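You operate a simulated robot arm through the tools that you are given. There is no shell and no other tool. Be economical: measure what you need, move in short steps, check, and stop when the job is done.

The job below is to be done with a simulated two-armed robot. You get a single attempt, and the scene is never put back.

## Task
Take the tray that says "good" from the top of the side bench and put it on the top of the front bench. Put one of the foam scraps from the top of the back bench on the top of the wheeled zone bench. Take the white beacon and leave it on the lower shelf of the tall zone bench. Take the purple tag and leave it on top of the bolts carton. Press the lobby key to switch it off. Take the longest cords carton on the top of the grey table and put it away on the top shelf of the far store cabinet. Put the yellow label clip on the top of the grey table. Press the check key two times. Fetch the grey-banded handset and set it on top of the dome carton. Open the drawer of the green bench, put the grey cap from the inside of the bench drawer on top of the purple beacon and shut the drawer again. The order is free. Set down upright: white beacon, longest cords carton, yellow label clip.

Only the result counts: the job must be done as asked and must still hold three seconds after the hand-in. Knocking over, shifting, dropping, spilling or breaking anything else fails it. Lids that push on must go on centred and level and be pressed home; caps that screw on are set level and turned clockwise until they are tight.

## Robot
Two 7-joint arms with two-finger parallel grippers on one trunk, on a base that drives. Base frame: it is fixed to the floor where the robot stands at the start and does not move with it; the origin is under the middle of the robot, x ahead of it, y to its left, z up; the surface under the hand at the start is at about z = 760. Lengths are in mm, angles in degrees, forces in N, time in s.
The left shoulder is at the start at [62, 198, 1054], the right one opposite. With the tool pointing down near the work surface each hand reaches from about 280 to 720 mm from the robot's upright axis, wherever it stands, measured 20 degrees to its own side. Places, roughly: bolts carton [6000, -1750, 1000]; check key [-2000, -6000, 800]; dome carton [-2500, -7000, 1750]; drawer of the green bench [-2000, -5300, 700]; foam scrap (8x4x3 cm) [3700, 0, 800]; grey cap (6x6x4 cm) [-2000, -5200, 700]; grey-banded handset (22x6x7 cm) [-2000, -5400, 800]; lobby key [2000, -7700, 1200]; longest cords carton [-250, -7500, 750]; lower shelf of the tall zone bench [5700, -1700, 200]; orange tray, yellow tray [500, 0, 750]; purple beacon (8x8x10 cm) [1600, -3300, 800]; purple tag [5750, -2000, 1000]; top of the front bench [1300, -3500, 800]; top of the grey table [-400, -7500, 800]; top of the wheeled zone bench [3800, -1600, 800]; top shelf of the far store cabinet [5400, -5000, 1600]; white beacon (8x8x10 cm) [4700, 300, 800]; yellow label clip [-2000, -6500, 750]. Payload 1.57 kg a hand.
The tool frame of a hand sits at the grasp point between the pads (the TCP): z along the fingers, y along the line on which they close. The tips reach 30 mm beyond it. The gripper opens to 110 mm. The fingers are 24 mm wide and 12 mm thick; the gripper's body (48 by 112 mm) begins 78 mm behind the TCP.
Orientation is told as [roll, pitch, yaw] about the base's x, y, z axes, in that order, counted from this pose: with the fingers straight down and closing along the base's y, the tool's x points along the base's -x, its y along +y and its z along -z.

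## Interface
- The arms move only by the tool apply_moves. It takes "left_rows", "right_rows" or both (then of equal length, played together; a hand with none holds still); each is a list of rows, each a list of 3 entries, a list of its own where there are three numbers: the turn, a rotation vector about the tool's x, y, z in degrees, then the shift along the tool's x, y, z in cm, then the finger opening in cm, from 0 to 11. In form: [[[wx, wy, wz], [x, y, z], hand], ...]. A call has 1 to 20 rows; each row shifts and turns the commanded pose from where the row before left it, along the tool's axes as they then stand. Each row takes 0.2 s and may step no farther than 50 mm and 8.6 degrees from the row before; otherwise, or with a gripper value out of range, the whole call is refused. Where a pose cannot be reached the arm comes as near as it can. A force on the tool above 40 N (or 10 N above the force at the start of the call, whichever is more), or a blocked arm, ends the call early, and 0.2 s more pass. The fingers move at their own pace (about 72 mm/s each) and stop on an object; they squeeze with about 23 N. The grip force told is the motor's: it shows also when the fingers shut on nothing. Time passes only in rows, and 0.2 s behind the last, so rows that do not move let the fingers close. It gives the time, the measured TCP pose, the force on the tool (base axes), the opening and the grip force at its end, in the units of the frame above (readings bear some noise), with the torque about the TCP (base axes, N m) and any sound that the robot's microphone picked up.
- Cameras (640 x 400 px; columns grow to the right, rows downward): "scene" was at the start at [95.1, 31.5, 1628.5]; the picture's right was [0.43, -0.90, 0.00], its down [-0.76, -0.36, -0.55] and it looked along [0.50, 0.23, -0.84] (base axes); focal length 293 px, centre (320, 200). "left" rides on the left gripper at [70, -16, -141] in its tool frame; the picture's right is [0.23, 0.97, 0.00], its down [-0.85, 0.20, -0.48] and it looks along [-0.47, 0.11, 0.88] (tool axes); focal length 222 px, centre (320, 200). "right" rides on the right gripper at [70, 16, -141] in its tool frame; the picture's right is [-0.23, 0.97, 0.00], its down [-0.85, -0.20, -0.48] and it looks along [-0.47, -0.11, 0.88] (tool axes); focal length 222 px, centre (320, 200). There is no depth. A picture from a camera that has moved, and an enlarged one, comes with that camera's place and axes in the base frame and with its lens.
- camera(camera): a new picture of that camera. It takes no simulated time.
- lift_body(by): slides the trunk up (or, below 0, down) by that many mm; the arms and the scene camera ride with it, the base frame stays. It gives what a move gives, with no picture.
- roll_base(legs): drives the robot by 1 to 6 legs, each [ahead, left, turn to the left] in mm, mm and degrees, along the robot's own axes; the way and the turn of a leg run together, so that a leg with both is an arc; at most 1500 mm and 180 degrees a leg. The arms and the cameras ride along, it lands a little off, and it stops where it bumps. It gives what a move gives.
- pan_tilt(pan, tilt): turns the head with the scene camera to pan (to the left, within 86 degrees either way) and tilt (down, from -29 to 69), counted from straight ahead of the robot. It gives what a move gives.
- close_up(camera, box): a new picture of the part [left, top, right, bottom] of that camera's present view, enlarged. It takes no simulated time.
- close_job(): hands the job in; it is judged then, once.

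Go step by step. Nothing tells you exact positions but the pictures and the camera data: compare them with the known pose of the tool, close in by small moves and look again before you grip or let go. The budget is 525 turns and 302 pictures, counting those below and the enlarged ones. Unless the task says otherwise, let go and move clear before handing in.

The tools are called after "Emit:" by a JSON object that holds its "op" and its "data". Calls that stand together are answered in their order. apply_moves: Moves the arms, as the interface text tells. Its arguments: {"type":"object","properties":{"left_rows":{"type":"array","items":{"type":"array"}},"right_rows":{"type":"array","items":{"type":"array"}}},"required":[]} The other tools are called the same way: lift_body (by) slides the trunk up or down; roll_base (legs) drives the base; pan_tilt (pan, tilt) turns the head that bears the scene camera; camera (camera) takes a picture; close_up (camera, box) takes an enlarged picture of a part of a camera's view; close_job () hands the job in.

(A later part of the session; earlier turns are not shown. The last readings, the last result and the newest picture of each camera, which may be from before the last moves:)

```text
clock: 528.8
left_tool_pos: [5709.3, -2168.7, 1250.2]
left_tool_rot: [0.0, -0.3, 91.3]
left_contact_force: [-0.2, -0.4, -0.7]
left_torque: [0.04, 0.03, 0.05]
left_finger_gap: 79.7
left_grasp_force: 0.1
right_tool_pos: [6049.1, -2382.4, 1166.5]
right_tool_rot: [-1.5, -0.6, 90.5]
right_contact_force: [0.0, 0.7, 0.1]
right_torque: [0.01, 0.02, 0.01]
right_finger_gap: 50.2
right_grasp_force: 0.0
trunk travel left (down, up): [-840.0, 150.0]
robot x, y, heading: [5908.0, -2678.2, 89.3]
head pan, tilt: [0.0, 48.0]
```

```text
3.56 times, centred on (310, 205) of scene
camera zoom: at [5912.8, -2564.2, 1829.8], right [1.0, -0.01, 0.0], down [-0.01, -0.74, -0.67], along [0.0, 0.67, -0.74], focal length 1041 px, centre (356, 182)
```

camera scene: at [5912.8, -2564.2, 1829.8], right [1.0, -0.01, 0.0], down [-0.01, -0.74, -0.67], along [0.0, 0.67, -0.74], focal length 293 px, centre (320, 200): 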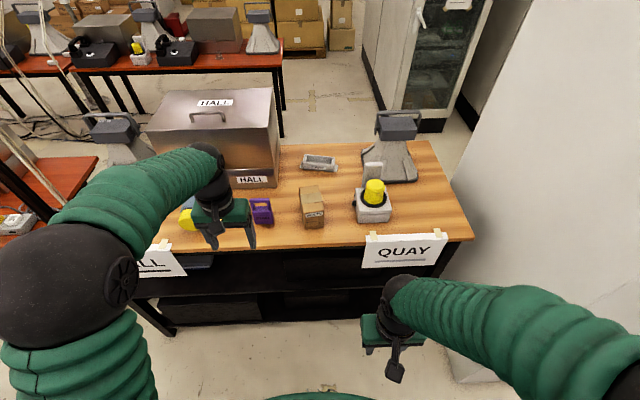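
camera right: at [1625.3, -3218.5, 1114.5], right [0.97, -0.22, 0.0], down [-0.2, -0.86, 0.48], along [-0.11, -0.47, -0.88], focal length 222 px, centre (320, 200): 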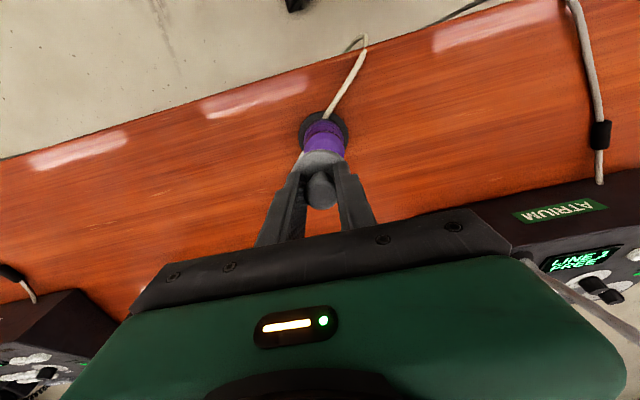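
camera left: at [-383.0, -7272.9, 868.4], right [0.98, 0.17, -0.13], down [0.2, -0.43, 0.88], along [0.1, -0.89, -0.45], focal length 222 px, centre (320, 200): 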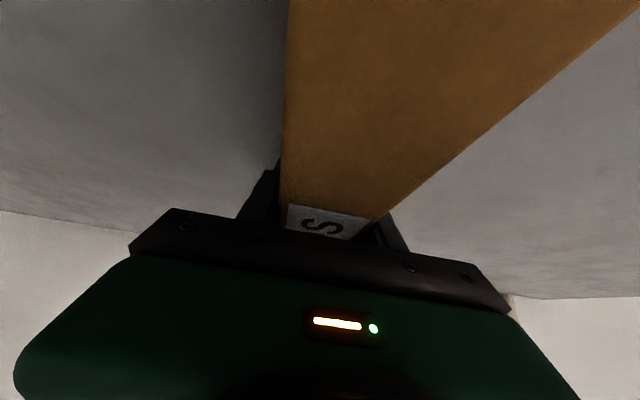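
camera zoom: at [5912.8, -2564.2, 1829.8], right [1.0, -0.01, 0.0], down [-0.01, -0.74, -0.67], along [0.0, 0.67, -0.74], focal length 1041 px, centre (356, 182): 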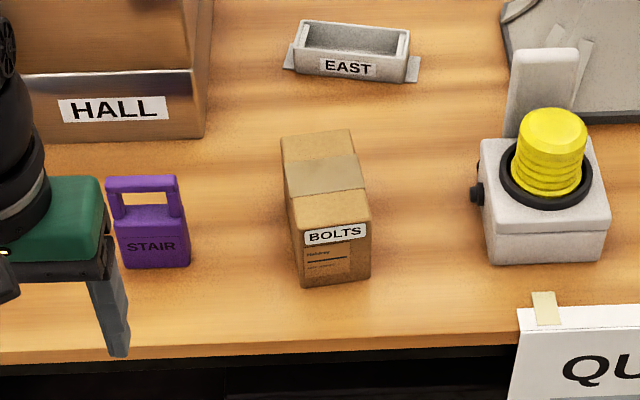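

The purple STAIR tag stands near [5706, -1910], about 95 mm tall; the BOLTS carton's top is about [5893, -1893, 1097]. I drive up and put the left hand over the tag.

Emit:
{"op": "roll_base", "data": {"legs": [[190, 0, 0.5]]}}

Emit:
{"op": "apply_moves", "data": {"left_rows": [[[0, 0, 0], [-3, 0, 0], 9], [[0, 0, 0], [-2.5, 0, 2], 9]]}}

Emit:
{"op": "camera", "data": {"camera": "left"}}

```text
clock: 530.4
left_tool_pos: [5704.7, -1983.3, 1251.2]
left_tool_rot: [0.1, -0.5, 91.7]
left_contact_force: [-0.4, -0.3, 0.0]
left_torque: [-0.01, 0.02, 0.01]
left_finger_gap: 80.3
left_grasp_force: 0.1
right_tool_pos: [6046.7, -2194.6, 1167.5]
right_tool_rot: [-1.7, -0.8, 90.8]
right_contact_force: [0.3, -0.4, -0.5]
right_torque: [0.0, 0.01, 0.0]
right_finger_gap: 50.4
right_grasp_force: 0.0
trunk travel left (down, up): [-840.0, 150.0]
robot x, y, heading: [5909.9, -2483.4, 89.7]
head pan, tilt: [0.0, 48.0]
```

```text
clock: 531.0
left_tool_pos: [5698.7, -1921.7, 1229.9]
left_tool_rot: [-0.1, -0.3, 91.7]
left_contact_force: [-0.6, 0.4, -0.2]
left_torque: [-0.04, 0.03, 0.01]
left_finger_gap: 89.9
left_grasp_force: 0.0
right_tool_pos: [6044.6, -2188.9, 1166.5]
right_tool_rot: [-1.7, -0.6, 90.9]
right_contact_force: [0.0, 0.6, 0.6]
right_torque: [-0.01, 0.01, 0.01]
right_finger_gap: 50.3
right_grasp_force: 0.0
trunk travel left (down, up): [-840.0, 150.0]
robot x, y, heading: [5911.0, -2484.2, 89.8]
head pan, tilt: [0.0, 48.0]
```

```text
88 pictures are left
camera left: at [5716.8, -1993.3, 1371.1], right [-0.97, -0.26, 0.0], down [-0.23, 0.85, 0.48], along [-0.12, 0.47, -0.88], focal length 222 px, centre (320, 200)
```

left: 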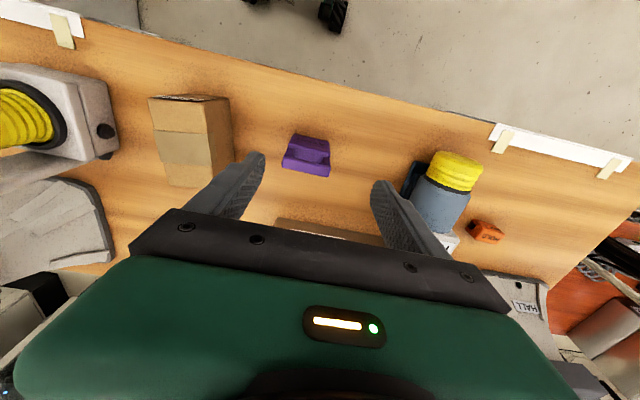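

Emit:
{"op": "apply_moves", "data": {"left_rows": [[[0, 0, 0], [-2.2, -1.2, 3], 9], [[0, 0, 0], [0, 0, 4.5], 9], [[0, 0, 0], [0, 0, 3], 9]]}}

Emit:
{"op": "camera", "data": {"camera": "left"}}

Emit:
{"op": "close_up", "data": {"camera": "scene", "box": [180, 200, 380, 325]}}

```text
clock: 531.8
left_tool_pos: [5711.3, -1901.3, 1124.4]
left_tool_rot: [-0.1, -0.4, 91.7]
left_contact_force: [-0.4, -0.1, 0.0]
left_torque: [0.02, 0.0, 0.0]
left_finger_gap: 90.2
left_grasp_force: 0.0
right_tool_pos: [6044.8, -2190.8, 1166.5]
right_tool_rot: [-1.8, -0.6, 91.0]
right_contact_force: [-0.6, 0.8, 0.7]
right_torque: [0.0, 0.03, 0.0]
right_finger_gap: 50.1
right_grasp_force: 0.1
trunk travel left (down, up): [-840.0, 150.0]
robot x, y, heading: [5907.5, -2488.0, 89.5]
head pan, tilt: [0.0, 48.0]
```

```text
87 pictures are left
camera left: at [5728.9, -1972.2, 1267.0], right [-0.97, -0.26, 0.0], down [-0.23, 0.85, 0.48], along [-0.12, 0.47, -0.88], focal length 222 px, centre (320, 200)
```

left: 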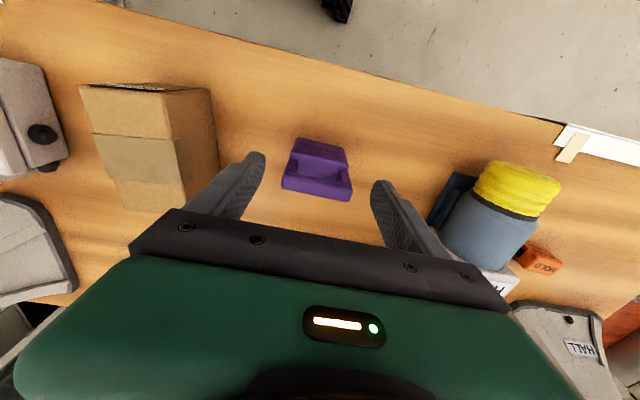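

```text
3.20 times, centred on (280, 262) of scene
camera zoom: at [5906.3, -2372.3, 1829.8], right [1.0, 0.0, 0.0], down [0.0, -0.74, -0.67], along [0.0, 0.67, -0.74], focal length 937 px, centre (448, 0)
```

zoom: 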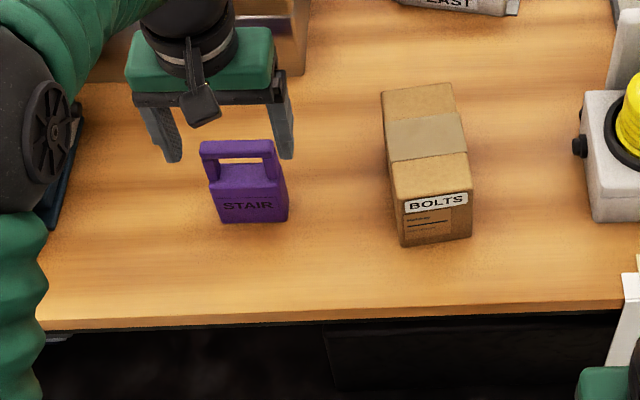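

Fingers straddle the tag, centred. I lower to mid height.

Emit:
{"op": "apply_moves", "data": {"left_rows": [[[0, 0, 0], [0, 0, 3], 9], [[0, 0, 0], [0, 0, 3], 9], [[0, 0, 0], [0, 0, 1.5], 9]]}}

Emit:
{"op": "close_up", "data": {"camera": "scene", "box": [180, 200, 380, 325]}}

```text
clock: 532.6
left_tool_pos: [5710.9, -1900.9, 1050.1]
left_tool_rot: [-0.2, -0.4, 91.7]
left_contact_force: [0.6, -0.2, 0.1]
left_torque: [0.01, 0.0, -0.02]
left_finger_gap: 89.8
left_grasp_force: 0.1
right_tool_pos: [6045.5, -2190.2, 1167.9]
right_tool_rot: [-1.7, -0.6, 91.0]
right_contact_force: [0.2, 0.2, 0.1]
right_torque: [0.03, -0.01, -0.01]
right_finger_gap: 50.1
right_grasp_force: 0.0
trunk travel left (down, up): [-840.0, 150.0]
robot x, y, heading: [5908.8, -2486.0, 90.0]
head pan, tilt: [0.0, 48.0]
```

```text
3.20 times, centred on (280, 262) of scene
camera zoom: at [5907.3, -2372.3, 1829.8], right [1.0, 0.0, 0.0], down [0.0, -0.74, -0.67], along [0.0, 0.67, -0.74], focal length 937 px, centre (448, 0)
```

zoom: 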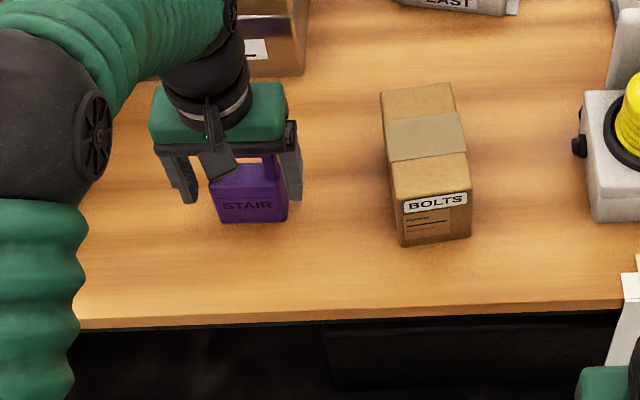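

Emit:
{"op": "apply_moves", "data": {"left_rows": [[[0, 0, 0], [0, -0.9, 0], 9], [[0, 0, 0], [0, 0, 0.8], 9], [[0, 0, 0], [0, 0, 0], 7.5], [[0, 0, 0], [0, 0, 0], 6], [[0, 0, 0], [0, 0, 0], 5], [[0, 0, 0], [0, 0, 0], 5]]}}

```text
clock: 534.0
left_tool_pos: [5721.3, -1900.4, 1042.4]
left_tool_rot: [-0.1, -0.4, 91.7]
left_contact_force: [-0.6, -0.1, 0.8]
left_torque: [0.07, -0.01, 0.01]
left_finger_gap: 69.3
left_grasp_force: 22.6
right_tool_pos: [6044.3, -2189.6, 1167.2]
right_tool_rot: [-1.6, -0.6, 90.9]
right_contact_force: [-1.0, 0.8, 0.0]
right_torque: [-0.01, -0.01, -0.04]
right_finger_gap: 50.1
right_grasp_force: 0.1
trunk travel left (down, up): [-840.0, 150.0]
robot x, y, heading: [5913.4, -2488.2, 89.6]
head pan, tilt: [0.0, 48.0]
```

Tag gripped (69 mm). I lift it and carry it over the BOLTS carton.

Emit:
{"op": "apply_moves", "data": {"left_rows": [[[0, 0, 0], [0, 0, -3], 5], [[0, 0, 0], [0, 0, -5], 5], [[0, 0, 0], [0, 0, -5], 5], [[0, 0, 0], [0, 0, -4], 5], [[0, 0, 0], [-0.6, -4.1, 0], 5], [[0, 0, 0], [-0.6, -4.1, 0], 5], [[0, 0, 0], [-0.6, -4.1, 0], 5], [[0, 0, 0], [-0.6, -4.1, 0], 5]]}}

Emit:
{"op": "camera", "data": {"camera": "left"}}

Emit:
{"op": "camera", "data": {"camera": "scene"}}

```text
clock: 535.8
left_tool_pos: [5887.4, -1870.9, 1212.9]
left_tool_rot: [0.1, -0.4, 91.8]
left_contact_force: [0.3, -0.6, -1.9]
left_torque: [-0.08, 0.0, -0.01]
left_finger_gap: 69.5
left_grasp_force: 23.0
right_tool_pos: [6048.2, -2189.8, 1166.1]
right_tool_rot: [-1.6, -0.6, 91.1]
right_contact_force: [-0.1, -0.6, 0.2]
right_torque: [0.0, -0.01, 0.0]
right_finger_gap: 50.0
right_grasp_force: 0.1
trunk travel left (down, up): [-840.0, 150.0]
robot x, y, heading: [5908.2, -2482.1, 89.9]
head pan, tilt: [0.0, 48.0]
```

```text
84 pictures are left
camera left: at [5905.1, -1941.1, 1354.4], right [-0.97, -0.26, 0.0], down [-0.23, 0.85, 0.48], along [-0.12, 0.47, -0.88], focal length 222 px, centre (320, 200)
```

left: 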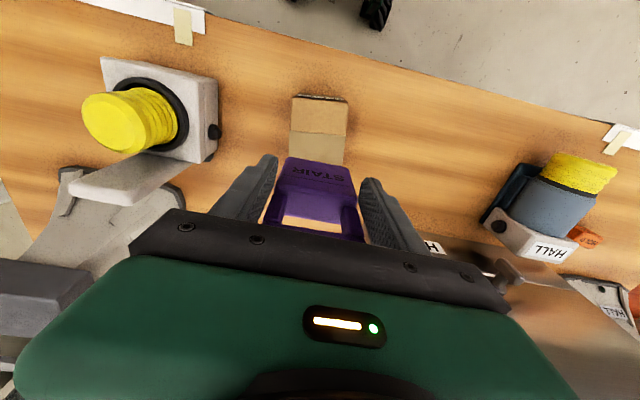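

```text
83 pictures are left
camera scene: at [5911.1, -2370.6, 1829.7], right [1.0, 0.0, 0.0], down [0.0, -0.74, -0.67], along [0.0, 0.67, -0.74], focal length 293 px, centre (320, 200)
```

scene: 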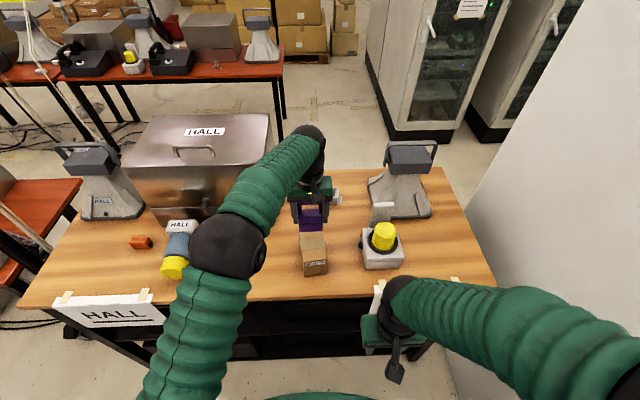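

Over the carton's middle. I lower and feel for contact near TCP 1137.

Emit:
{"op": "apply_moves", "data": {"left_rows": [[[0, 0, 0], [0, 0, 3], 5], [[0, 0, 0], [0, 0, 2.5], 5], [[0, 0, 0], [0, 0, 0.7], 5], [[0, 0, 0], [0, 0, 0.4], 5], [[0, 0, 0], [0, 0, 0.3], 5], [[0, 0, 0], [0, 0, 0.3], 5], [[0, 0, 0], [0, 0, 0.3], 5]]}}

Emit:
{"op": "close_up", "data": {"camera": "scene", "box": [250, 170, 400, 290]}}

```text
clock: 537.4
left_tool_pos: [5885.2, -1870.9, 1141.3]
left_tool_rot: [-0.1, -0.9, 91.7]
left_contact_force: [-0.9, 2.7, 21.5]
left_torque: [0.36, 0.2, 0.01]
left_finger_gap: 69.3
left_grasp_force: 23.2
right_tool_pos: [6046.5, -2192.5, 1168.0]
right_tool_rot: [-1.6, -0.8, 90.8]
right_contact_force: [-0.2, 0.3, 0.8]
right_torque: [0.01, -0.02, 0.0]
right_finger_gap: 49.9
right_grasp_force: 0.1
trunk travel left (down, up): [-840.0, 150.0]
robot x, y, heading: [5910.0, -2483.6, 89.9]
head pan, tilt: [0.0, 48.0]
```

```text
3.33 times, centred on (325, 230) of scene
camera zoom: at [5908.5, -2376.7, 1830.5], right [1.0, 0.0, 0.0], down [0.0, -0.74, -0.67], along [0.0, 0.67, -0.74], focal length 976 px, centre (303, 100)
```

zoom: 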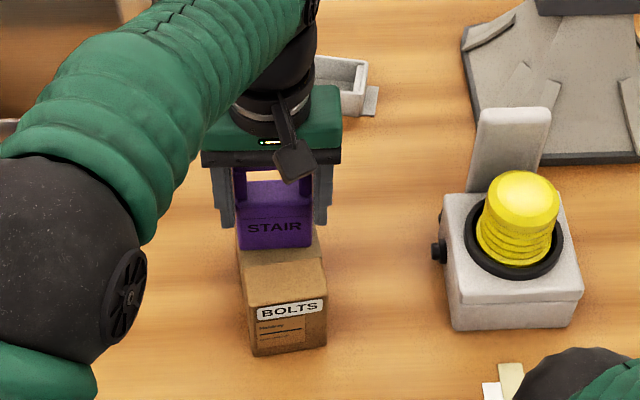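

The tag stands on the carton. I release and rise.

Emit:
{"op": "apply_moves", "data": {"left_rows": [[[0, 0, 0], [0, 0, -0.1], 5], [[0, 0, 0], [0, 0, 0], 7.5], [[0, 0, 0], [0, 0, 0], 8.6], [[0, 0, 0], [0, 0, -4], 8.6], [[0, 0, 0], [0, 0, -5], 8.6], [[0, 0, 0], [0, 0, -5], 8.6], [[0, 0, 0], [4, 2, -2], 8.6], [[0, 0, 0], [4, 2, 0], 8.6], [[0, 0, 0], [4, 2, 0], 8.6]]}}

Emit:
{"op": "close_up", "data": {"camera": "scene", "box": [250, 170, 400, 290]}}

```text
clock: 539.4
left_tool_pos: [5826.3, -1996.7, 1298.0]
left_tool_rot: [-0.2, -0.3, 91.8]
left_contact_force: [0.9, -0.3, 0.3]
left_torque: [0.0, -0.02, 0.01]
left_finger_gap: 86.0
left_grasp_force: 0.1
right_tool_pos: [6044.6, -2190.7, 1167.1]
right_tool_rot: [-1.7, -0.6, 91.0]
right_contact_force: [0.4, -0.2, -0.2]
right_torque: [0.03, 0.01, 0.02]
right_finger_gap: 50.0
right_grasp_force: 0.1
trunk travel left (down, up): [-840.0, 150.0]
robot x, y, heading: [5909.4, -2486.3, 89.7]
head pan, tilt: [0.0, 48.0]
```

```text
3.33 times, centred on (325, 230) of scene
camera zoom: at [5906.0, -2375.1, 1829.9], right [1.0, 0.0, 0.0], down [0.0, -0.74, -0.67], along [0.0, 0.67, -0.74], focal length 976 px, centre (303, 100)
```

zoom: 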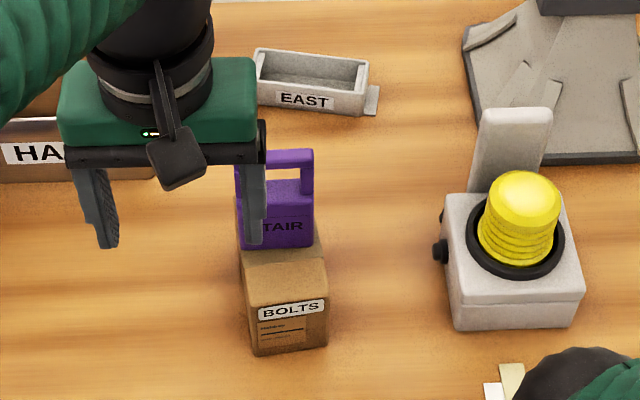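

The tag stands on the BOLTS carton. Foam and white beacon lie in the north aisle, so I drive west along this aisle and round the row's west end.

Emit:
{"op": "roll_base", "data": {"legs": [[-60, 0, 0], [0, 0, 90], [1500, 0, 0], [1500, 0, 0], [1500, 0, 0], [1480, 0, 0]]}}

Emit:
{"op": "roll_base", "data": {"legs": [[0, 0, -90], [1450, 0, 0], [150, 0, 0], [0, 0, -90]]}}

Emit:
{"op": "pan_tilt", "data": {"pan": 0, "tilt": 28}}

Emit:
{"op": "camera", "data": {"camera": "scene"}}

```text
clock: 572.2
left_tool_pos: [-544.0, -2757.8, 1298.1]
left_tool_rot: [0.0, -0.4, -176.3]
left_contact_force: [-1.7, 0.3, 0.9]
left_torque: [0.03, -0.02, -0.03]
left_finger_gap: 86.1
left_grasp_force: 0.1
right_tool_pos: [-356.5, -2534.2, 1166.0]
right_tool_rot: [-1.6, -0.6, -177.0]
right_contact_force: [0.0, 0.2, 0.5]
right_torque: [-0.06, -0.03, -0.02]
right_finger_gap: 50.1
right_grasp_force: 0.1
trunk travel left (down, up): [-840.0, 150.0]
robot x, y, heading: [-58.2, -2660.7, -178.1]
head pan, tilt: [0.0, 48.0]
```

```text
clock: 587.9
left_tool_pos: [392.5, -980.3, 1299.6]
left_tool_rot: [-0.1, -0.4, 3.6]
left_contact_force: [0.2, -0.8, -0.2]
left_torque: [-0.01, 0.0, -0.02]
left_finger_gap: 86.3
left_grasp_force: 0.1
right_tool_pos: [203.6, -1203.4, 1166.5]
right_tool_rot: [-1.6, -0.6, 2.8]
right_contact_force: [-0.4, -0.6, 1.2]
right_torque: [-0.03, 0.0, 0.02]
right_finger_gap: 50.0
right_grasp_force: 0.2
trunk travel left (down, up): [-840.0, 150.0]
robot x, y, heading: [-99.7, -1079.2, 1.5]
head pan, tilt: [0.0, 48.0]
```

```text
clock: 588.8
left_tool_pos: [391.6, -978.7, 1299.3]
left_tool_rot: [0.0, -0.4, 3.6]
left_contact_force: [0.4, 0.3, 0.2]
left_torque: [0.03, 0.0, -0.01]
left_finger_gap: 86.0
left_grasp_force: 0.1
right_tool_pos: [203.9, -1203.0, 1167.2]
right_tool_rot: [-1.6, -0.7, 2.9]
right_contact_force: [0.2, -0.5, 0.3]
right_torque: [-0.01, -0.02, 0.03]
right_finger_gap: 50.1
right_grasp_force: 0.1
trunk travel left (down, up): [-840.0, 150.0]
robot x, y, heading: [-94.7, -1071.4, 1.7]
head pan, tilt: [0.0, 28.0]
```

```text
80 pictures are left
camera scene: at [29.2, -1072.8, 1859.7], right [0.03, -1.0, 0.0], down [-0.47, -0.01, -0.88], along [0.88, 0.03, -0.47], focal length 293 px, centre (320, 200)
```

scene: 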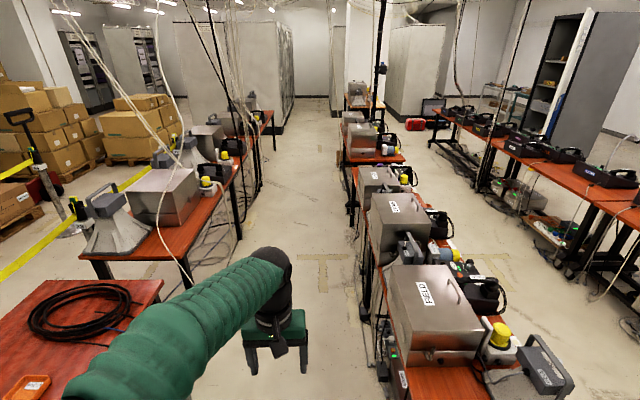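

The aisle between the back benches and row 1 is clear but narrow (y about -530 to -1250). I centre at y ≈ -890 and drive in.

Emit:
{"op": "roll_base", "data": {"legs": [[0, 180, -1.7], [1450, 0, 0], [1200, 0, 0]]}}

Emit:
{"op": "camera", "data": {"camera": "scene"}}

```text
clock: 602.8
left_tool_pos: [3049.3, -814.0, 1298.8]
left_tool_rot: [0.1, -0.5, 1.8]
left_contact_force: [0.8, -0.6, 0.2]
left_torque: [0.0, 0.02, 0.0]
left_finger_gap: 86.1
left_grasp_force: 0.0
right_tool_pos: [2853.7, -1032.7, 1167.5]
right_tool_rot: [-1.6, -0.7, 1.0]
right_contact_force: [-0.3, 0.1, -0.6]
right_torque: [-0.01, 0.01, -0.03]
right_finger_gap: 49.7
right_grasp_force: 0.0
trunk travel left (down, up): [-840.0, 150.0]
robot x, y, heading: [2563.8, -894.3, 0.1]
head pan, tilt: [0.0, 28.0]
```

```text
79 pictures are left
camera scene: at [2682.3, -896.5, 1859.9], right [0.0, -1.0, 0.0], down [-0.47, 0.0, -0.88], along [0.88, 0.0, -0.47], focal length 293 px, centre (320, 200)
```

scene: 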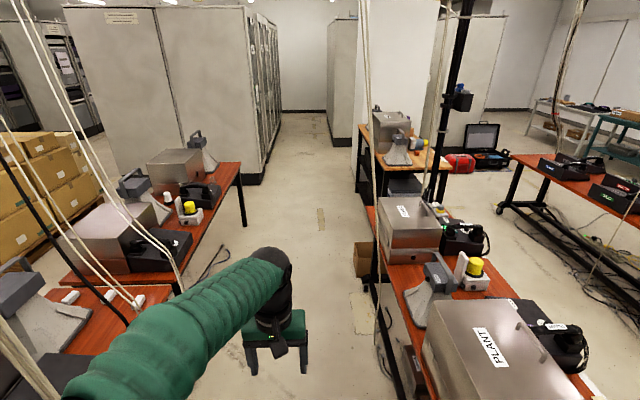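

Foam scraps lie near [3685, -30] and [3714, 319], and the white beacon near [4717, 297]. I drive on and turn to face the first scrap.

Emit:
{"op": "roll_base", "data": {"legs": [[1300, 0, 0], [0, 0, 90], [290, 0, 0]]}}

Emit:
{"op": "pan_tilt", "data": {"pan": 12, "tilt": 50}}

Emit:
{"op": "camera", "data": {"camera": "scene"}}

Emit:
{"op": "camera", "data": {"camera": "left"}}

```text
clock: 614.7
left_tool_pos: [3772.0, -121.8, 1300.5]
left_tool_rot: [0.0, -0.6, 92.2]
left_contact_force: [0.6, -0.8, 1.0]
left_torque: [0.0, -0.02, -0.02]
left_finger_gap: 86.1
left_grasp_force: 0.0
right_tool_pos: [3989.4, -315.1, 1167.9]
right_tool_rot: [-1.5, -0.8, 91.5]
right_contact_force: [-0.3, 0.3, 0.1]
right_torque: [-0.01, -0.01, 0.0]
right_finger_gap: 50.2
right_grasp_force: 0.0
trunk travel left (down, up): [-840.0, 150.0]
robot x, y, heading: [3854.7, -604.4, 90.2]
head pan, tilt: [0.0, 28.0]
```

```text
clock: 615.6
left_tool_pos: [3772.3, -118.5, 1298.6]
left_tool_rot: [-0.1, -0.3, 92.1]
left_contact_force: [0.6, -0.6, -0.4]
left_torque: [0.0, 0.02, 0.0]
left_finger_gap: 85.8
left_grasp_force: 0.0
right_tool_pos: [3988.3, -311.3, 1167.2]
right_tool_rot: [-1.6, -0.7, 91.4]
right_contact_force: [0.0, -1.0, 0.7]
right_torque: [-0.03, 0.01, 0.03]
right_finger_gap: 50.1
right_grasp_force: 0.1
trunk travel left (down, up): [-840.0, 150.0]
robot x, y, heading: [3856.2, -608.0, 90.5]
head pan, tilt: [12.0, 50.0]
```

```text
78 pictures are left
camera scene: at [3837.5, -496.6, 1827.0], right [0.98, 0.21, 0.0], down [0.16, -0.75, -0.64], along [-0.14, 0.63, -0.77], focal length 293 px, centre (320, 200)
```

scene: 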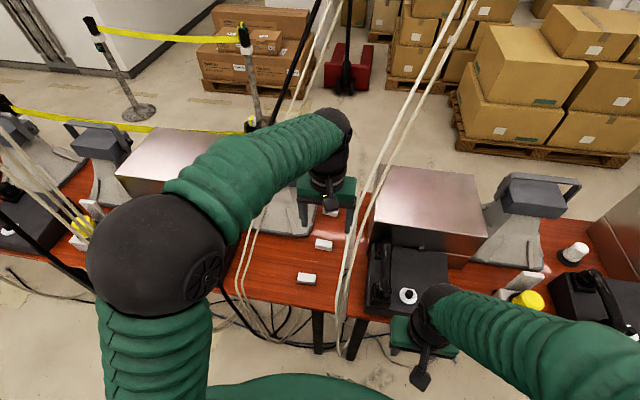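

```text
77 pictures are left
camera left: at [3789.1, -188.0, 1440.6], right [-0.96, -0.26, 0.0], down [-0.23, 0.84, 0.48], along [-0.13, 0.47, -0.88], focal length 222 px, centre (320, 200)
```

left: 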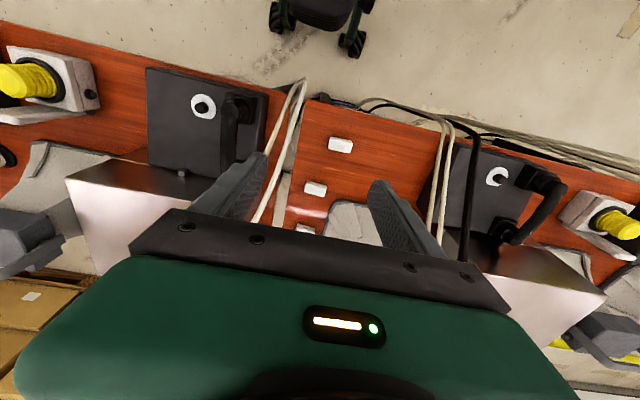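

Three foam scraps are visible; the nearest is at about [3679, -27]. I lower the trunk and bring the left hand over it, keeping clear of the hanging cables.

Emit:
{"op": "lift_body", "data": {"by": -190}}

Emit:
{"op": "apply_moves", "data": {"left_rows": [[[0, 0, 0], [-2.4, 2.4, 0], 10.5], [[0, 0, 0], [-2.4, 2.4, 0], 10.5], [[0, 0, 0], [-2.4, 2.4, 2], 10.5], [[0, 0, 0], [-2.4, 2.3, 2], 10.5], [[0, 0, 0], [0, 0, 4.5], 10.5], [[0, 0, 0], [0, 0, 4.5], 10.5], [[0, 0, 0], [0, 0, 4.5], 10.5]]}}

Emit:
{"op": "camera", "data": {"camera": "left"}}

```text
clock: 617.6
left_tool_pos: [3770.4, -119.6, 1108.4]
left_tool_rot: [0.1, -0.6, 92.1]
left_contact_force: [0.2, 0.0, -0.5]
left_torque: [-0.02, -0.03, 0.03]
left_finger_gap: 86.1
left_grasp_force: 0.1
right_tool_pos: [3989.7, -313.1, 975.6]
right_tool_rot: [-1.7, -0.7, 91.3]
right_contact_force: [-0.1, -0.3, 0.2]
right_torque: [0.0, 0.04, 0.0]
right_finger_gap: 50.1
right_grasp_force: 0.0
trunk travel left (down, up): [-650.0, 340.0]
robot x, y, heading: [3854.8, -604.6, 90.2]
head pan, tilt: [12.0, 50.0]
```

```text
clock: 619.2
left_tool_pos: [3672.8, -24.3, 934.9]
left_tool_rot: [-0.1, -0.4, 92.1]
left_contact_force: [-0.1, -0.3, -0.7]
left_torque: [-0.02, 0.0, 0.0]
left_finger_gap: 105.2
left_grasp_force: 0.1
right_tool_pos: [3989.2, -311.2, 975.9]
right_tool_rot: [-1.4, -0.6, 91.2]
right_contact_force: [0.8, 0.0, 1.0]
right_torque: [-0.01, 0.03, -0.03]
right_finger_gap: 49.8
right_grasp_force: 0.1
trunk travel left (down, up): [-650.0, 340.0]
robot x, y, heading: [3857.7, -606.1, 90.1]
head pan, tilt: [12.0, 50.0]
```

```text
76 pictures are left
camera left: at [3690.4, -94.3, 1075.5], right [-0.96, -0.26, 0.0], down [-0.23, 0.84, 0.48], along [-0.12, 0.47, -0.88], focal length 222 px, centre (320, 200)
```

left: 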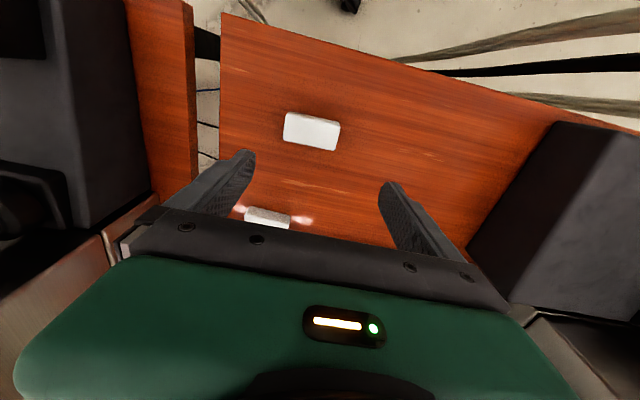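

Emit:
{"op": "apply_moves", "data": {"left_rows": [[[0, 0, 0], [0.8, -1.3, 4], 10.5], [[0, 0, 0], [0, 0, 4.5], 10.5], [[0, 0, 0], [0, 0, 2.5], 10.5]]}}

Emit:
{"op": "camera", "data": {"camera": "left"}}

```text
clock: 620.0
left_tool_pos: [3685.7, -31.6, 825.0]
left_tool_rot: [-0.1, -0.6, 92.1]
left_contact_force: [0.4, -0.7, 0.7]
left_torque: [0.01, 0.02, -0.03]
left_finger_gap: 105.1
left_grasp_force: 0.0
right_tool_pos: [3988.5, -313.0, 977.9]
right_tool_rot: [-1.7, -0.6, 91.3]
right_contact_force: [-0.1, 0.5, 0.4]
right_torque: [-0.03, 0.0, 0.0]
right_finger_gap: 50.0
right_grasp_force: 0.1
trunk travel left (down, up): [-650.0, 340.0]
robot x, y, heading: [3855.3, -608.2, 90.3]
head pan, tilt: [12.0, 50.0]
```

```text
75 pictures are left
camera left: at [3704.1, -102.6, 966.2], right [-0.96, -0.26, 0.0], down [-0.23, 0.84, 0.49], along [-0.12, 0.47, -0.87], focal length 222 px, centre (320, 200)
```

left: 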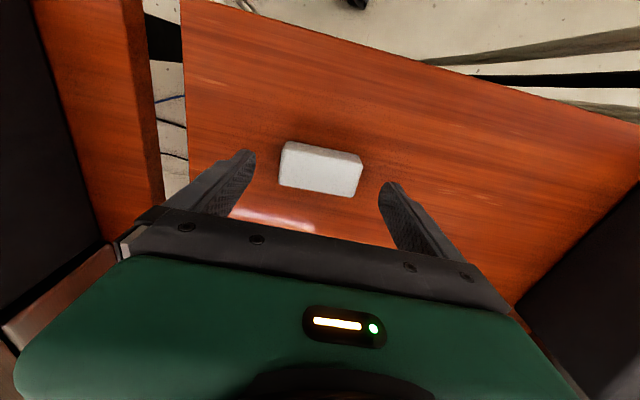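

Emit:
{"op": "apply_moves", "data": {"left_rows": [[[0, 0, 0], [0, 0, 1.5], 10.5], [[0, 0, 0], [0, 0, 1.1], 10.5], [[0, 0, 0], [0, 0, 0], 8.5], [[0, 0, 0], [0, 0, 0], 7], [[0, 0, 0], [0, 0, 0], 6], [[0, 0, 0], [0, 0, 0], 6], [[0, 0, 0], [0, 0, -3], 6], [[0, 0, 0], [0, 0, -4.5], 6], [[0, 0, 0], [0, 0, -4.5], 6], [[0, 0, 0], [0, 0, -4.5], 6], [[0, 0, 0], [2, 0, -4], 6], [[0, 0, 0], [4, -2, -2], 6], [[0, 0, 0], [4, -2, 0], 6], [[0, 0, 0], [4, -2, 0], 6]]}}

Emit:
{"op": "camera", "data": {"camera": "left"}}

```text
clock: 623.0
left_tool_pos: [3752.5, -173.4, 1024.8]
left_tool_rot: [0.0, -0.5, 92.1]
left_contact_force: [-0.6, 0.0, 0.5]
left_torque: [0.04, -0.02, 0.02]
left_finger_gap: 68.5
left_grasp_force: 23.2
right_tool_pos: [3989.9, -314.6, 977.5]
right_tool_rot: [-1.5, -0.9, 91.4]
right_contact_force: [0.5, 0.1, 0.0]
right_torque: [0.0, 0.01, -0.01]
right_finger_gap: 50.1
right_grasp_force: 0.0
trunk travel left (down, up): [-650.0, 340.0]
robot x, y, heading: [3852.3, -605.6, 89.9]
head pan, tilt: [12.0, 50.0]
```

```text
74 pictures are left
camera left: at [3769.8, -244.8, 1166.0], right [-0.96, -0.26, 0.0], down [-0.23, 0.84, 0.49], along [-0.13, 0.47, -0.87], focal length 222 px, centre (320, 200)
```

left: 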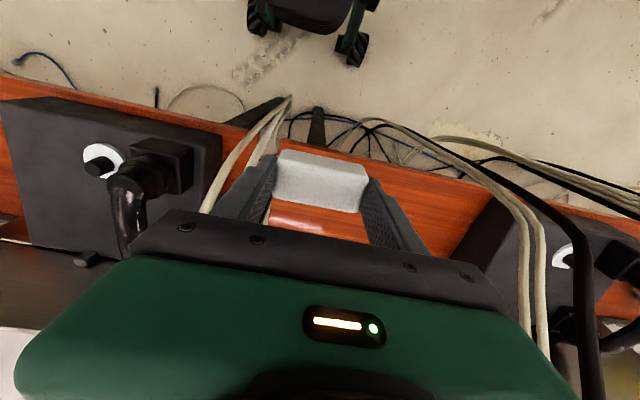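

Foam is held. I raise the trunk, back off and turn to face the wheeled zone bench in row 1.

Emit:
{"op": "lift_body", "data": {"by": 250}}

Emit:
{"op": "roll_base", "data": {"legs": [[-290, 0, 0], [0, 0, 90], [0, 0, 90]]}}

Emit:
{"op": "pan_tilt", "data": {"pan": 0, "tilt": 50}}

Emit:
{"op": "camera", "data": {"camera": "scene"}}

```text
clock: 625.6
left_tool_pos: [3751.8, -172.2, 1274.6]
left_tool_rot: [0.0, -0.6, 92.1]
left_contact_force: [-0.7, 0.3, -0.2]
left_torque: [0.0, -0.01, -0.01]
left_finger_gap: 68.6
left_grasp_force: 22.6
right_tool_pos: [3990.5, -312.8, 1226.8]
right_tool_rot: [-1.6, -0.6, 91.4]
right_contact_force: [0.2, 0.5, -0.2]
right_torque: [0.01, -0.02, 0.02]
right_finger_gap: 50.1
right_grasp_force: 0.2
trunk travel left (down, up): [-900.0, 90.0]
robot x, y, heading: [3855.5, -604.0, 90.3]
head pan, tilt: [12.0, 50.0]
```

```text
clock: 635.3
left_tool_pos: [3958.1, -1329.3, 1274.5]
left_tool_rot: [0.0, -0.5, -88.2]
left_contact_force: [0.9, 0.2, 0.7]
left_torque: [0.02, -0.03, 0.01]
left_finger_gap: 68.5
left_grasp_force: 23.2
right_tool_pos: [3720.8, -1186.4, 1227.6]
right_tool_rot: [-1.7, -0.7, -88.9]
right_contact_force: [-0.4, -0.6, -0.1]
right_torque: [-0.01, -0.01, -0.01]
right_finger_gap: 49.9
right_grasp_force: 0.0
trunk travel left (down, up): [-900.0, 90.0]
robot x, y, heading: [3856.1, -896.4, -90.1]
head pan, tilt: [12.0, 50.0]
```

```text
clock: 636.0
left_tool_pos: [3957.6, -1328.3, 1274.2]
left_tool_rot: [0.1, -0.5, -88.2]
left_contact_force: [-0.2, -0.1, -0.1]
left_torque: [0.01, -0.01, -0.03]
left_finger_gap: 68.4
left_grasp_force: 22.7
right_tool_pos: [3720.3, -1187.0, 1227.4]
right_tool_rot: [-1.6, -0.7, -88.9]
right_contact_force: [-0.4, 0.2, -0.1]
right_torque: [0.03, 0.02, 0.01]
right_finger_gap: 50.1
right_grasp_force: 0.1
trunk travel left (down, up): [-900.0, 90.0]
robot x, y, heading: [3851.5, -892.8, -90.0]
head pan, tilt: [0.0, 50.0]
```

```text
73 pictures are left
camera scene: at [3854.0, -1004.9, 1887.1], right [-1.0, 0.0, 0.0], down [0.0, 0.77, -0.64], along [0.0, -0.64, -0.77], focal length 293 px, centre (320, 200)
```

scene: 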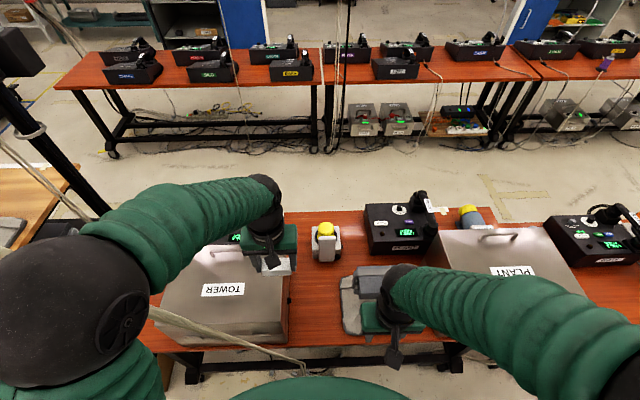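

Free bench space lies between the TOWER case and the grey horn, around [3863, -1390]. I shift right 95 mm, lower the trunk and bring the foam down there.

Emit:
{"op": "roll_base", "data": {"legs": [[0, -95, 0]]}}

Emit:
{"op": "lift_body", "data": {"by": -200}}

Emit:
{"op": "apply_moves", "data": {"left_rows": [[[0, 0, 0], [-3.1, 0, 0], 6], [[0, 0, 0], [-3.1, 0, 0], 6], [[0, 0, 0], [0, 0, 4], 6]]}}

Emit:
{"op": "camera", "data": {"camera": "left"}}

Emit:
{"op": "camera", "data": {"camera": "scene"}}

```text
clock: 637.1
left_tool_pos: [3899.6, -1327.0, 1271.2]
left_tool_rot: [-1.4, -0.3, -87.8]
left_contact_force: [1.5, 0.0, 0.0]
left_torque: [0.0, 0.09, 0.02]
left_finger_gap: 68.5
left_grasp_force: 22.9
right_tool_pos: [3659.2, -1187.1, 1230.9]
right_tool_rot: [-2.9, -0.8, -88.6]
right_contact_force: [0.5, -0.2, -0.3]
right_torque: [0.03, 0.01, 0.04]
right_finger_gap: 50.0
right_grasp_force: 0.1
trunk travel left (down, up): [-900.0, 90.0]
robot x, y, heading: [3761.8, -895.6, -90.1]
head pan, tilt: [0.0, 50.0]
```

```text
clock: 639.3
left_tool_pos: [3866.3, -1326.9, 1073.1]
left_tool_rot: [0.1, -0.4, -88.0]
left_contact_force: [-1.3, -0.6, 0.0]
left_torque: [-0.03, -0.05, 0.01]
left_finger_gap: 68.6
left_grasp_force: 23.1
right_tool_pos: [3627.8, -1186.3, 1027.2]
right_tool_rot: [-1.4, -0.9, -88.6]
right_contact_force: [0.3, 0.0, -0.1]
right_torque: [-0.01, -0.01, -0.06]
right_finger_gap: 49.9
right_grasp_force: 0.0
trunk travel left (down, up): [-700.0, 290.0]
robot x, y, heading: [3760.6, -894.5, -90.1]
head pan, tilt: [0.0, 50.0]
```

```text
clock: 640.1
left_tool_pos: [3873.3, -1390.9, 1033.7]
left_tool_rot: [-0.1, -0.4, -87.9]
left_contact_force: [0.5, 0.0, -0.1]
left_torque: [0.0, -0.04, 0.05]
left_finger_gap: 68.4
left_grasp_force: 22.7
right_tool_pos: [3633.3, -1186.9, 1028.9]
right_tool_rot: [-1.7, -0.9, -88.6]
right_contact_force: [-0.5, 1.4, 0.2]
right_torque: [-0.01, -0.02, 0.01]
right_finger_gap: 50.2
right_grasp_force: 0.1
trunk travel left (down, up): [-700.0, 290.0]
robot x, y, heading: [3761.6, -895.5, -89.9]
head pan, tilt: [0.0, 50.0]
```

```text
72 pictures are left
camera left: at [3854.6, -1319.6, 1175.3], right [0.96, 0.26, 0.0], down [0.23, -0.84, 0.49], along [0.12, -0.47, -0.87], focal length 222 px, centre (320, 200)
```

left: 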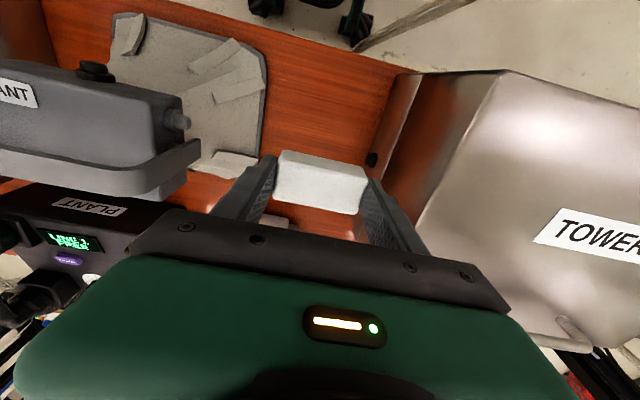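

```text
71 pictures are left
camera scene: at [3757.9, -1005.1, 1687.1], right [-1.0, 0.0, 0.0], down [0.0, 0.77, -0.64], along [0.0, -0.64, -0.77], focal length 293 px, centre (320, 200)
```

scene: 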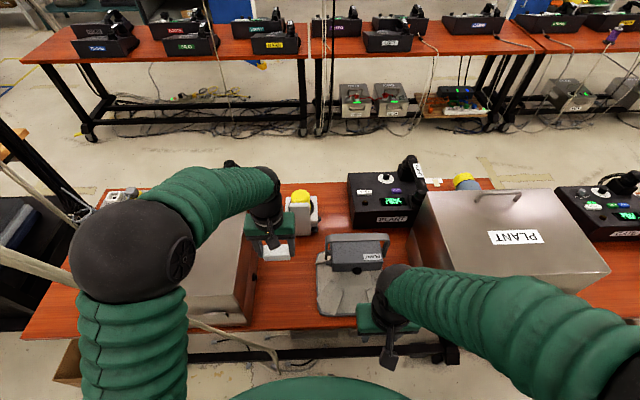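

Space is clear both sides. I lower to the bench top.

Emit:
{"op": "apply_moves", "data": {"left_rows": [[[0, 0, 0], [0, -0.4, 4.5], 6], [[0, 0, 0], [0, 0, 4.5], 6], [[0, 0, 0], [0, 0, 4.5], 6], [[0, 0, 0], [0, 0, 4.5], 6], [[0, 0, 0], [0, 0, 3.5], 6], [[0, 0, 0], [0, 0, 0.7], 6], [[0, 0, 0], [0, 0, 0.4], 6], [[0, 0, 0], [0, 0, 0.3], 6], [[0, 0, 0], [0, 0, 0.3], 6]]}}

```text
clock: 642.1
left_tool_pos: [3874.4, -1392.2, 801.6]
left_tool_rot: [-0.4, -0.6, -87.9]
left_contact_force: [-0.6, 0.2, -0.3]
left_torque: [0.01, -0.01, 0.0]
left_finger_gap: 68.7
left_grasp_force: 22.8
right_tool_pos: [3640.3, -1186.8, 1028.9]
right_tool_rot: [-1.8, -0.8, -88.6]
right_contact_force: [0.0, -0.5, 0.2]
right_torque: [0.03, 0.0, -0.03]
right_finger_gap: 50.0
right_grasp_force: 0.1
trunk travel left (down, up): [-700.0, 290.0]
robot x, y, heading: [3766.6, -896.1, -90.1]
head pan, tilt: [0.0, 50.0]
```

Emit:
{"op": "apply_moves", "data": {"left_rows": [[[0, 0, 0], [0, 0, 0.25], 6], [[0, 0, 0], [0, 0, 0.2], 6], [[0, 0, 0], [0, 0, 0.2], 6], [[0, 0, 0], [0, 0, 0.2], 6]]}}

Emit:
{"op": "camera", "data": {"camera": "left"}}

```text
clock: 643.1
left_tool_pos: [3873.5, -1391.2, 794.2]
left_tool_rot: [-0.4, -0.7, -87.8]
left_contact_force: [2.6, 0.3, 22.8]
left_torque: [-0.04, -0.2, -0.01]
left_finger_gap: 68.4
left_grasp_force: 23.0
right_tool_pos: [3637.9, -1184.5, 1029.0]
right_tool_rot: [-1.9, -0.9, -88.6]
right_contact_force: [-0.4, -0.3, -0.1]
right_torque: [0.0, 0.0, 0.03]
right_finger_gap: 50.1
right_grasp_force: 0.0
trunk travel left (down, up): [-700.0, 290.0]
robot x, y, heading: [3763.4, -893.8, -90.2]
head pan, tilt: [0.0, 50.0]
```

```text
70 pictures are left
camera left: at [3855.1, -1321.0, 936.3], right [0.96, 0.26, -0.01], down [0.23, -0.84, 0.49], along [0.12, -0.47, -0.87], focal length 222 px, centre (320, 200)
```

left: 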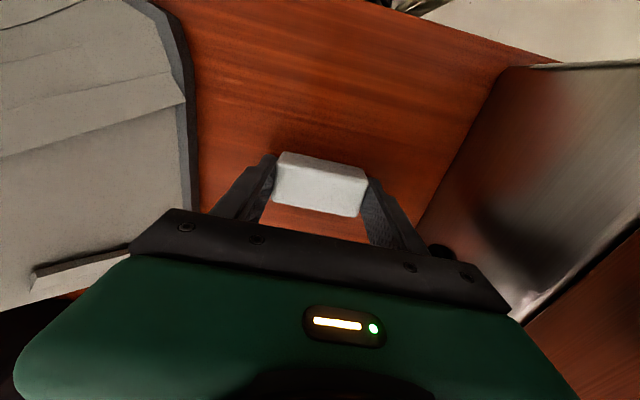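

Foam is on the bench. I release and rise.

Emit:
{"op": "apply_moves", "data": {"left_rows": [[[0, 0, 0], [0, 0, -0.1], 6], [[0, 0, 0], [0, 0, 0], 8], [[0, 0, 0], [0, 0, 0], 8.6], [[0, 0, 0], [0, 0, -4], 8.6], [[0, 0, 0], [0, 0, -5], 8.6], [[0, 0, 0], [0, 0, -5], 8.6], [[0, 0, 0], [0, 0, -5], 8.6], [[0, 0, 0], [0, 0, -5], 8.6], [[0, 0, 0], [2, 0, -3], 8.6]]}}

Emit:
{"op": "camera", "data": {"camera": "left"}}

```text
clock: 645.1
left_tool_pos: [3874.9, -1368.3, 1065.3]
left_tool_rot: [-0.3, -0.6, -87.7]
left_contact_force: [-0.4, 0.2, -0.8]
left_torque: [-0.03, -0.01, -0.03]
left_finger_gap: 86.0
left_grasp_force: 0.2
right_tool_pos: [3638.7, -1184.8, 1028.3]
right_tool_rot: [-1.9, -1.0, -88.6]
right_contact_force: [1.2, 0.0, -0.6]
right_torque: [0.0, -0.01, -0.02]
right_finger_gap: 50.0
right_grasp_force: 0.1
trunk travel left (down, up): [-700.0, 290.0]
robot x, y, heading: [3763.0, -893.1, -90.4]
head pan, tilt: [0.0, 50.0]
```

```text
69 pictures are left
camera left: at [3856.3, -1297.7, 1207.1], right [0.96, 0.26, -0.01], down [0.23, -0.84, 0.49], along [0.12, -0.47, -0.87], focal length 222 px, centre (320, 200)
```

left: 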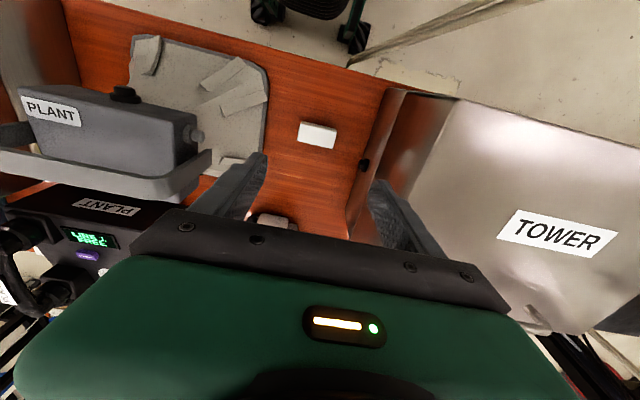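

Foam sits on the wheeled bench. Next I turn back north and go to the white beacon.

Emit:
{"op": "lift_body", "data": {"by": 150}}

Emit:
{"op": "roll_base", "data": {"legs": [[0, 0, 90], [0, 0, 90.4], [0, -1130, 0]]}}

Emit:
{"op": "pan_tilt", "data": {"pan": 12, "tilt": 42}}

Emit:
{"op": "camera", "data": {"camera": "scene"}}

```text
clock: 646.9
left_tool_pos: [3874.7, -1370.9, 1214.3]
left_tool_rot: [-0.4, -0.5, -87.8]
left_contact_force: [0.8, -0.8, -0.4]
left_torque: [-0.01, 0.03, 0.01]
left_finger_gap: 85.8
left_grasp_force: 0.1
right_tool_pos: [3638.8, -1186.0, 1178.4]
right_tool_rot: [-2.0, -0.8, -88.7]
right_contact_force: [0.2, 0.3, -1.3]
right_torque: [-0.03, 0.01, -0.01]
right_finger_gap: 50.3
right_grasp_force: 0.0
trunk travel left (down, up): [-850.0, 140.0]
robot x, y, heading: [3767.3, -889.0, -90.0]
head pan, tilt: [0.0, 50.0]
```

```text
clock: 660.3
left_tool_pos: [4786.3, -411.4, 1213.9]
left_tool_rot: [-0.5, -0.5, 92.8]
left_contact_force: [-0.2, 0.1, -0.4]
left_torque: [0.0, -0.01, -0.01]
left_finger_gap: 86.1
left_grasp_force: 0.0
right_tool_pos: [5024.7, -593.4, 1179.6]
right_tool_rot: [-2.0, -0.8, 92.1]
right_contact_force: [0.0, 0.9, 0.0]
right_torque: [0.01, -0.03, -0.02]
right_finger_gap: 50.2
right_grasp_force: 0.1
trunk travel left (down, up): [-850.0, 140.0]
robot x, y, heading: [4903.9, -886.8, 90.5]
head pan, tilt: [0.0, 50.0]
```

```text
clock: 661.1
left_tool_pos: [4788.9, -411.1, 1214.3]
left_tool_rot: [-0.4, -0.5, 92.9]
left_contact_force: [-0.5, 0.2, -0.4]
left_torque: [0.02, 0.05, -0.03]
left_finger_gap: 85.9
left_grasp_force: 0.0
right_tool_pos: [5027.6, -592.4, 1178.4]
right_tool_rot: [-1.9, -1.0, 92.1]
right_contact_force: [-0.8, 0.6, -0.3]
right_torque: [-0.01, 0.0, 0.04]
right_finger_gap: 50.2
right_grasp_force: 0.0
trunk travel left (down, up): [-850.0, 140.0]
robot x, y, heading: [4904.1, -885.5, 90.6]
head pan, tilt: [12.0, 42.0]
```

```text
68 pictures are left
camera scene: at [4884.5, -770.7, 1848.2], right [0.98, 0.22, 0.0], down [0.15, -0.65, -0.74], along [-0.16, 0.72, -0.67], focal length 293 px, centre (320, 200)
```

scene: 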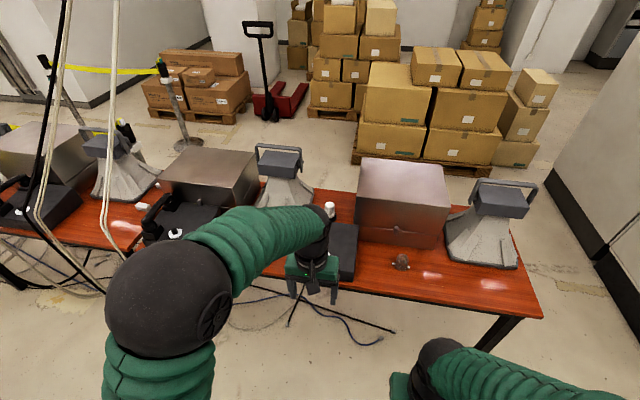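

The white beacon stands near [4703, 276], about 340 mm in from the bench edge at y ≈ -65. I drive up and reach over it.

Emit:
{"op": "roll_base", "data": {"legs": [[480, 0, -0.5]]}}

Emit:
{"op": "apply_moves", "data": {"left_rows": [[[0, 0, 0], [-4, 1.5, 0], 10.5], [[0, 0, 0], [-4, 1.5, 0], 10.5], [[0, 0, 0], [-4, 1.5, 0], 10.5], [[0, 0, 0], [-4, 1.5, 0], 10.5]]}}

Emit:
{"op": "camera", "data": {"camera": "left"}}

Emit:
{"op": "camera", "data": {"camera": "scene"}}

```text
clock: 663.9
left_tool_pos: [4791.8, 68.4, 1215.3]
left_tool_rot: [-0.4, -0.7, 92.3]
left_contact_force: [-0.1, -0.3, -0.1]
left_torque: [-0.04, 0.0, -0.02]
left_finger_gap: 86.2
left_grasp_force: 0.1
right_tool_pos: [5028.4, -114.4, 1180.6]
right_tool_rot: [-1.9, -1.0, 91.7]
right_contact_force: [0.0, -0.2, -0.7]
right_torque: [-0.01, -0.01, 0.03]
right_finger_gap: 50.0
right_grasp_force: 0.0
trunk travel left (down, up): [-850.0, 140.0]
robot x, y, heading: [4898.5, -406.4, 90.1]
head pan, tilt: [12.0, 42.0]
```

```text
clock: 664.9
left_tool_pos: [4724.4, 230.6, 1212.9]
left_tool_rot: [-0.4, -0.4, 92.2]
left_contact_force: [0.2, 0.0, -0.1]
left_torque: [-0.03, -0.01, -0.02]
left_finger_gap: 105.2
left_grasp_force: 0.0
right_tool_pos: [5028.1, -111.7, 1178.2]
right_tool_rot: [-1.9, -0.8, 91.6]
right_contact_force: [0.1, 0.4, -0.4]
right_torque: [0.01, 0.01, 0.0]
right_finger_gap: 50.4
right_grasp_force: 0.1
trunk travel left (down, up): [-850.0, 140.0]
robot x, y, heading: [4901.5, -404.5, 89.9]
head pan, tilt: [12.0, 42.0]
```

```text
67 pictures are left
camera left: at [4741.7, 161.3, 1355.8], right [-0.96, -0.27, -0.01], down [-0.24, 0.84, 0.48], along [-0.12, 0.47, -0.88], focal length 222 px, centre (320, 200)
```

left: 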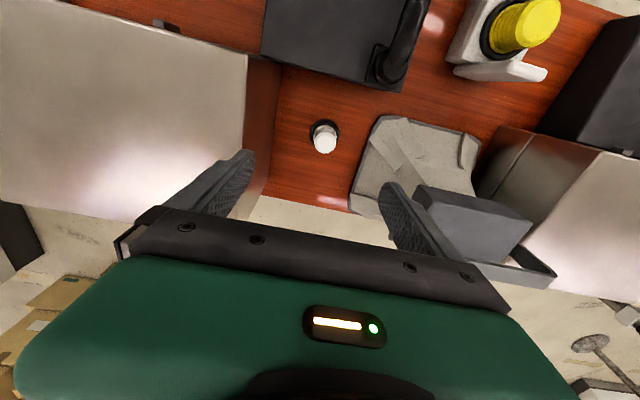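

```text
66 pictures are left
camera scene: at [4881.9, -284.0, 1847.9], right [0.98, 0.21, 0.0], down [0.14, -0.66, -0.74], along [-0.15, 0.72, -0.67], focal length 293 px, centre (320, 200)
```

scene: 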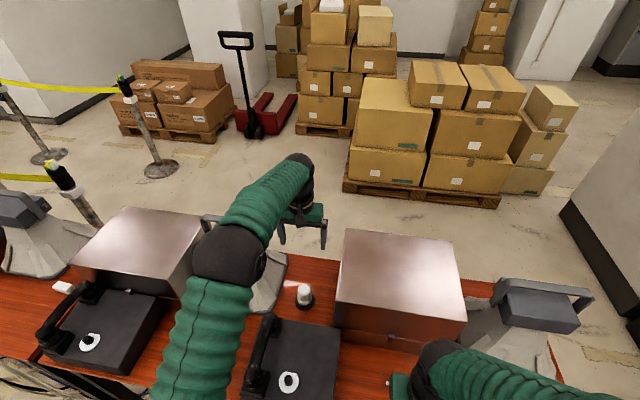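

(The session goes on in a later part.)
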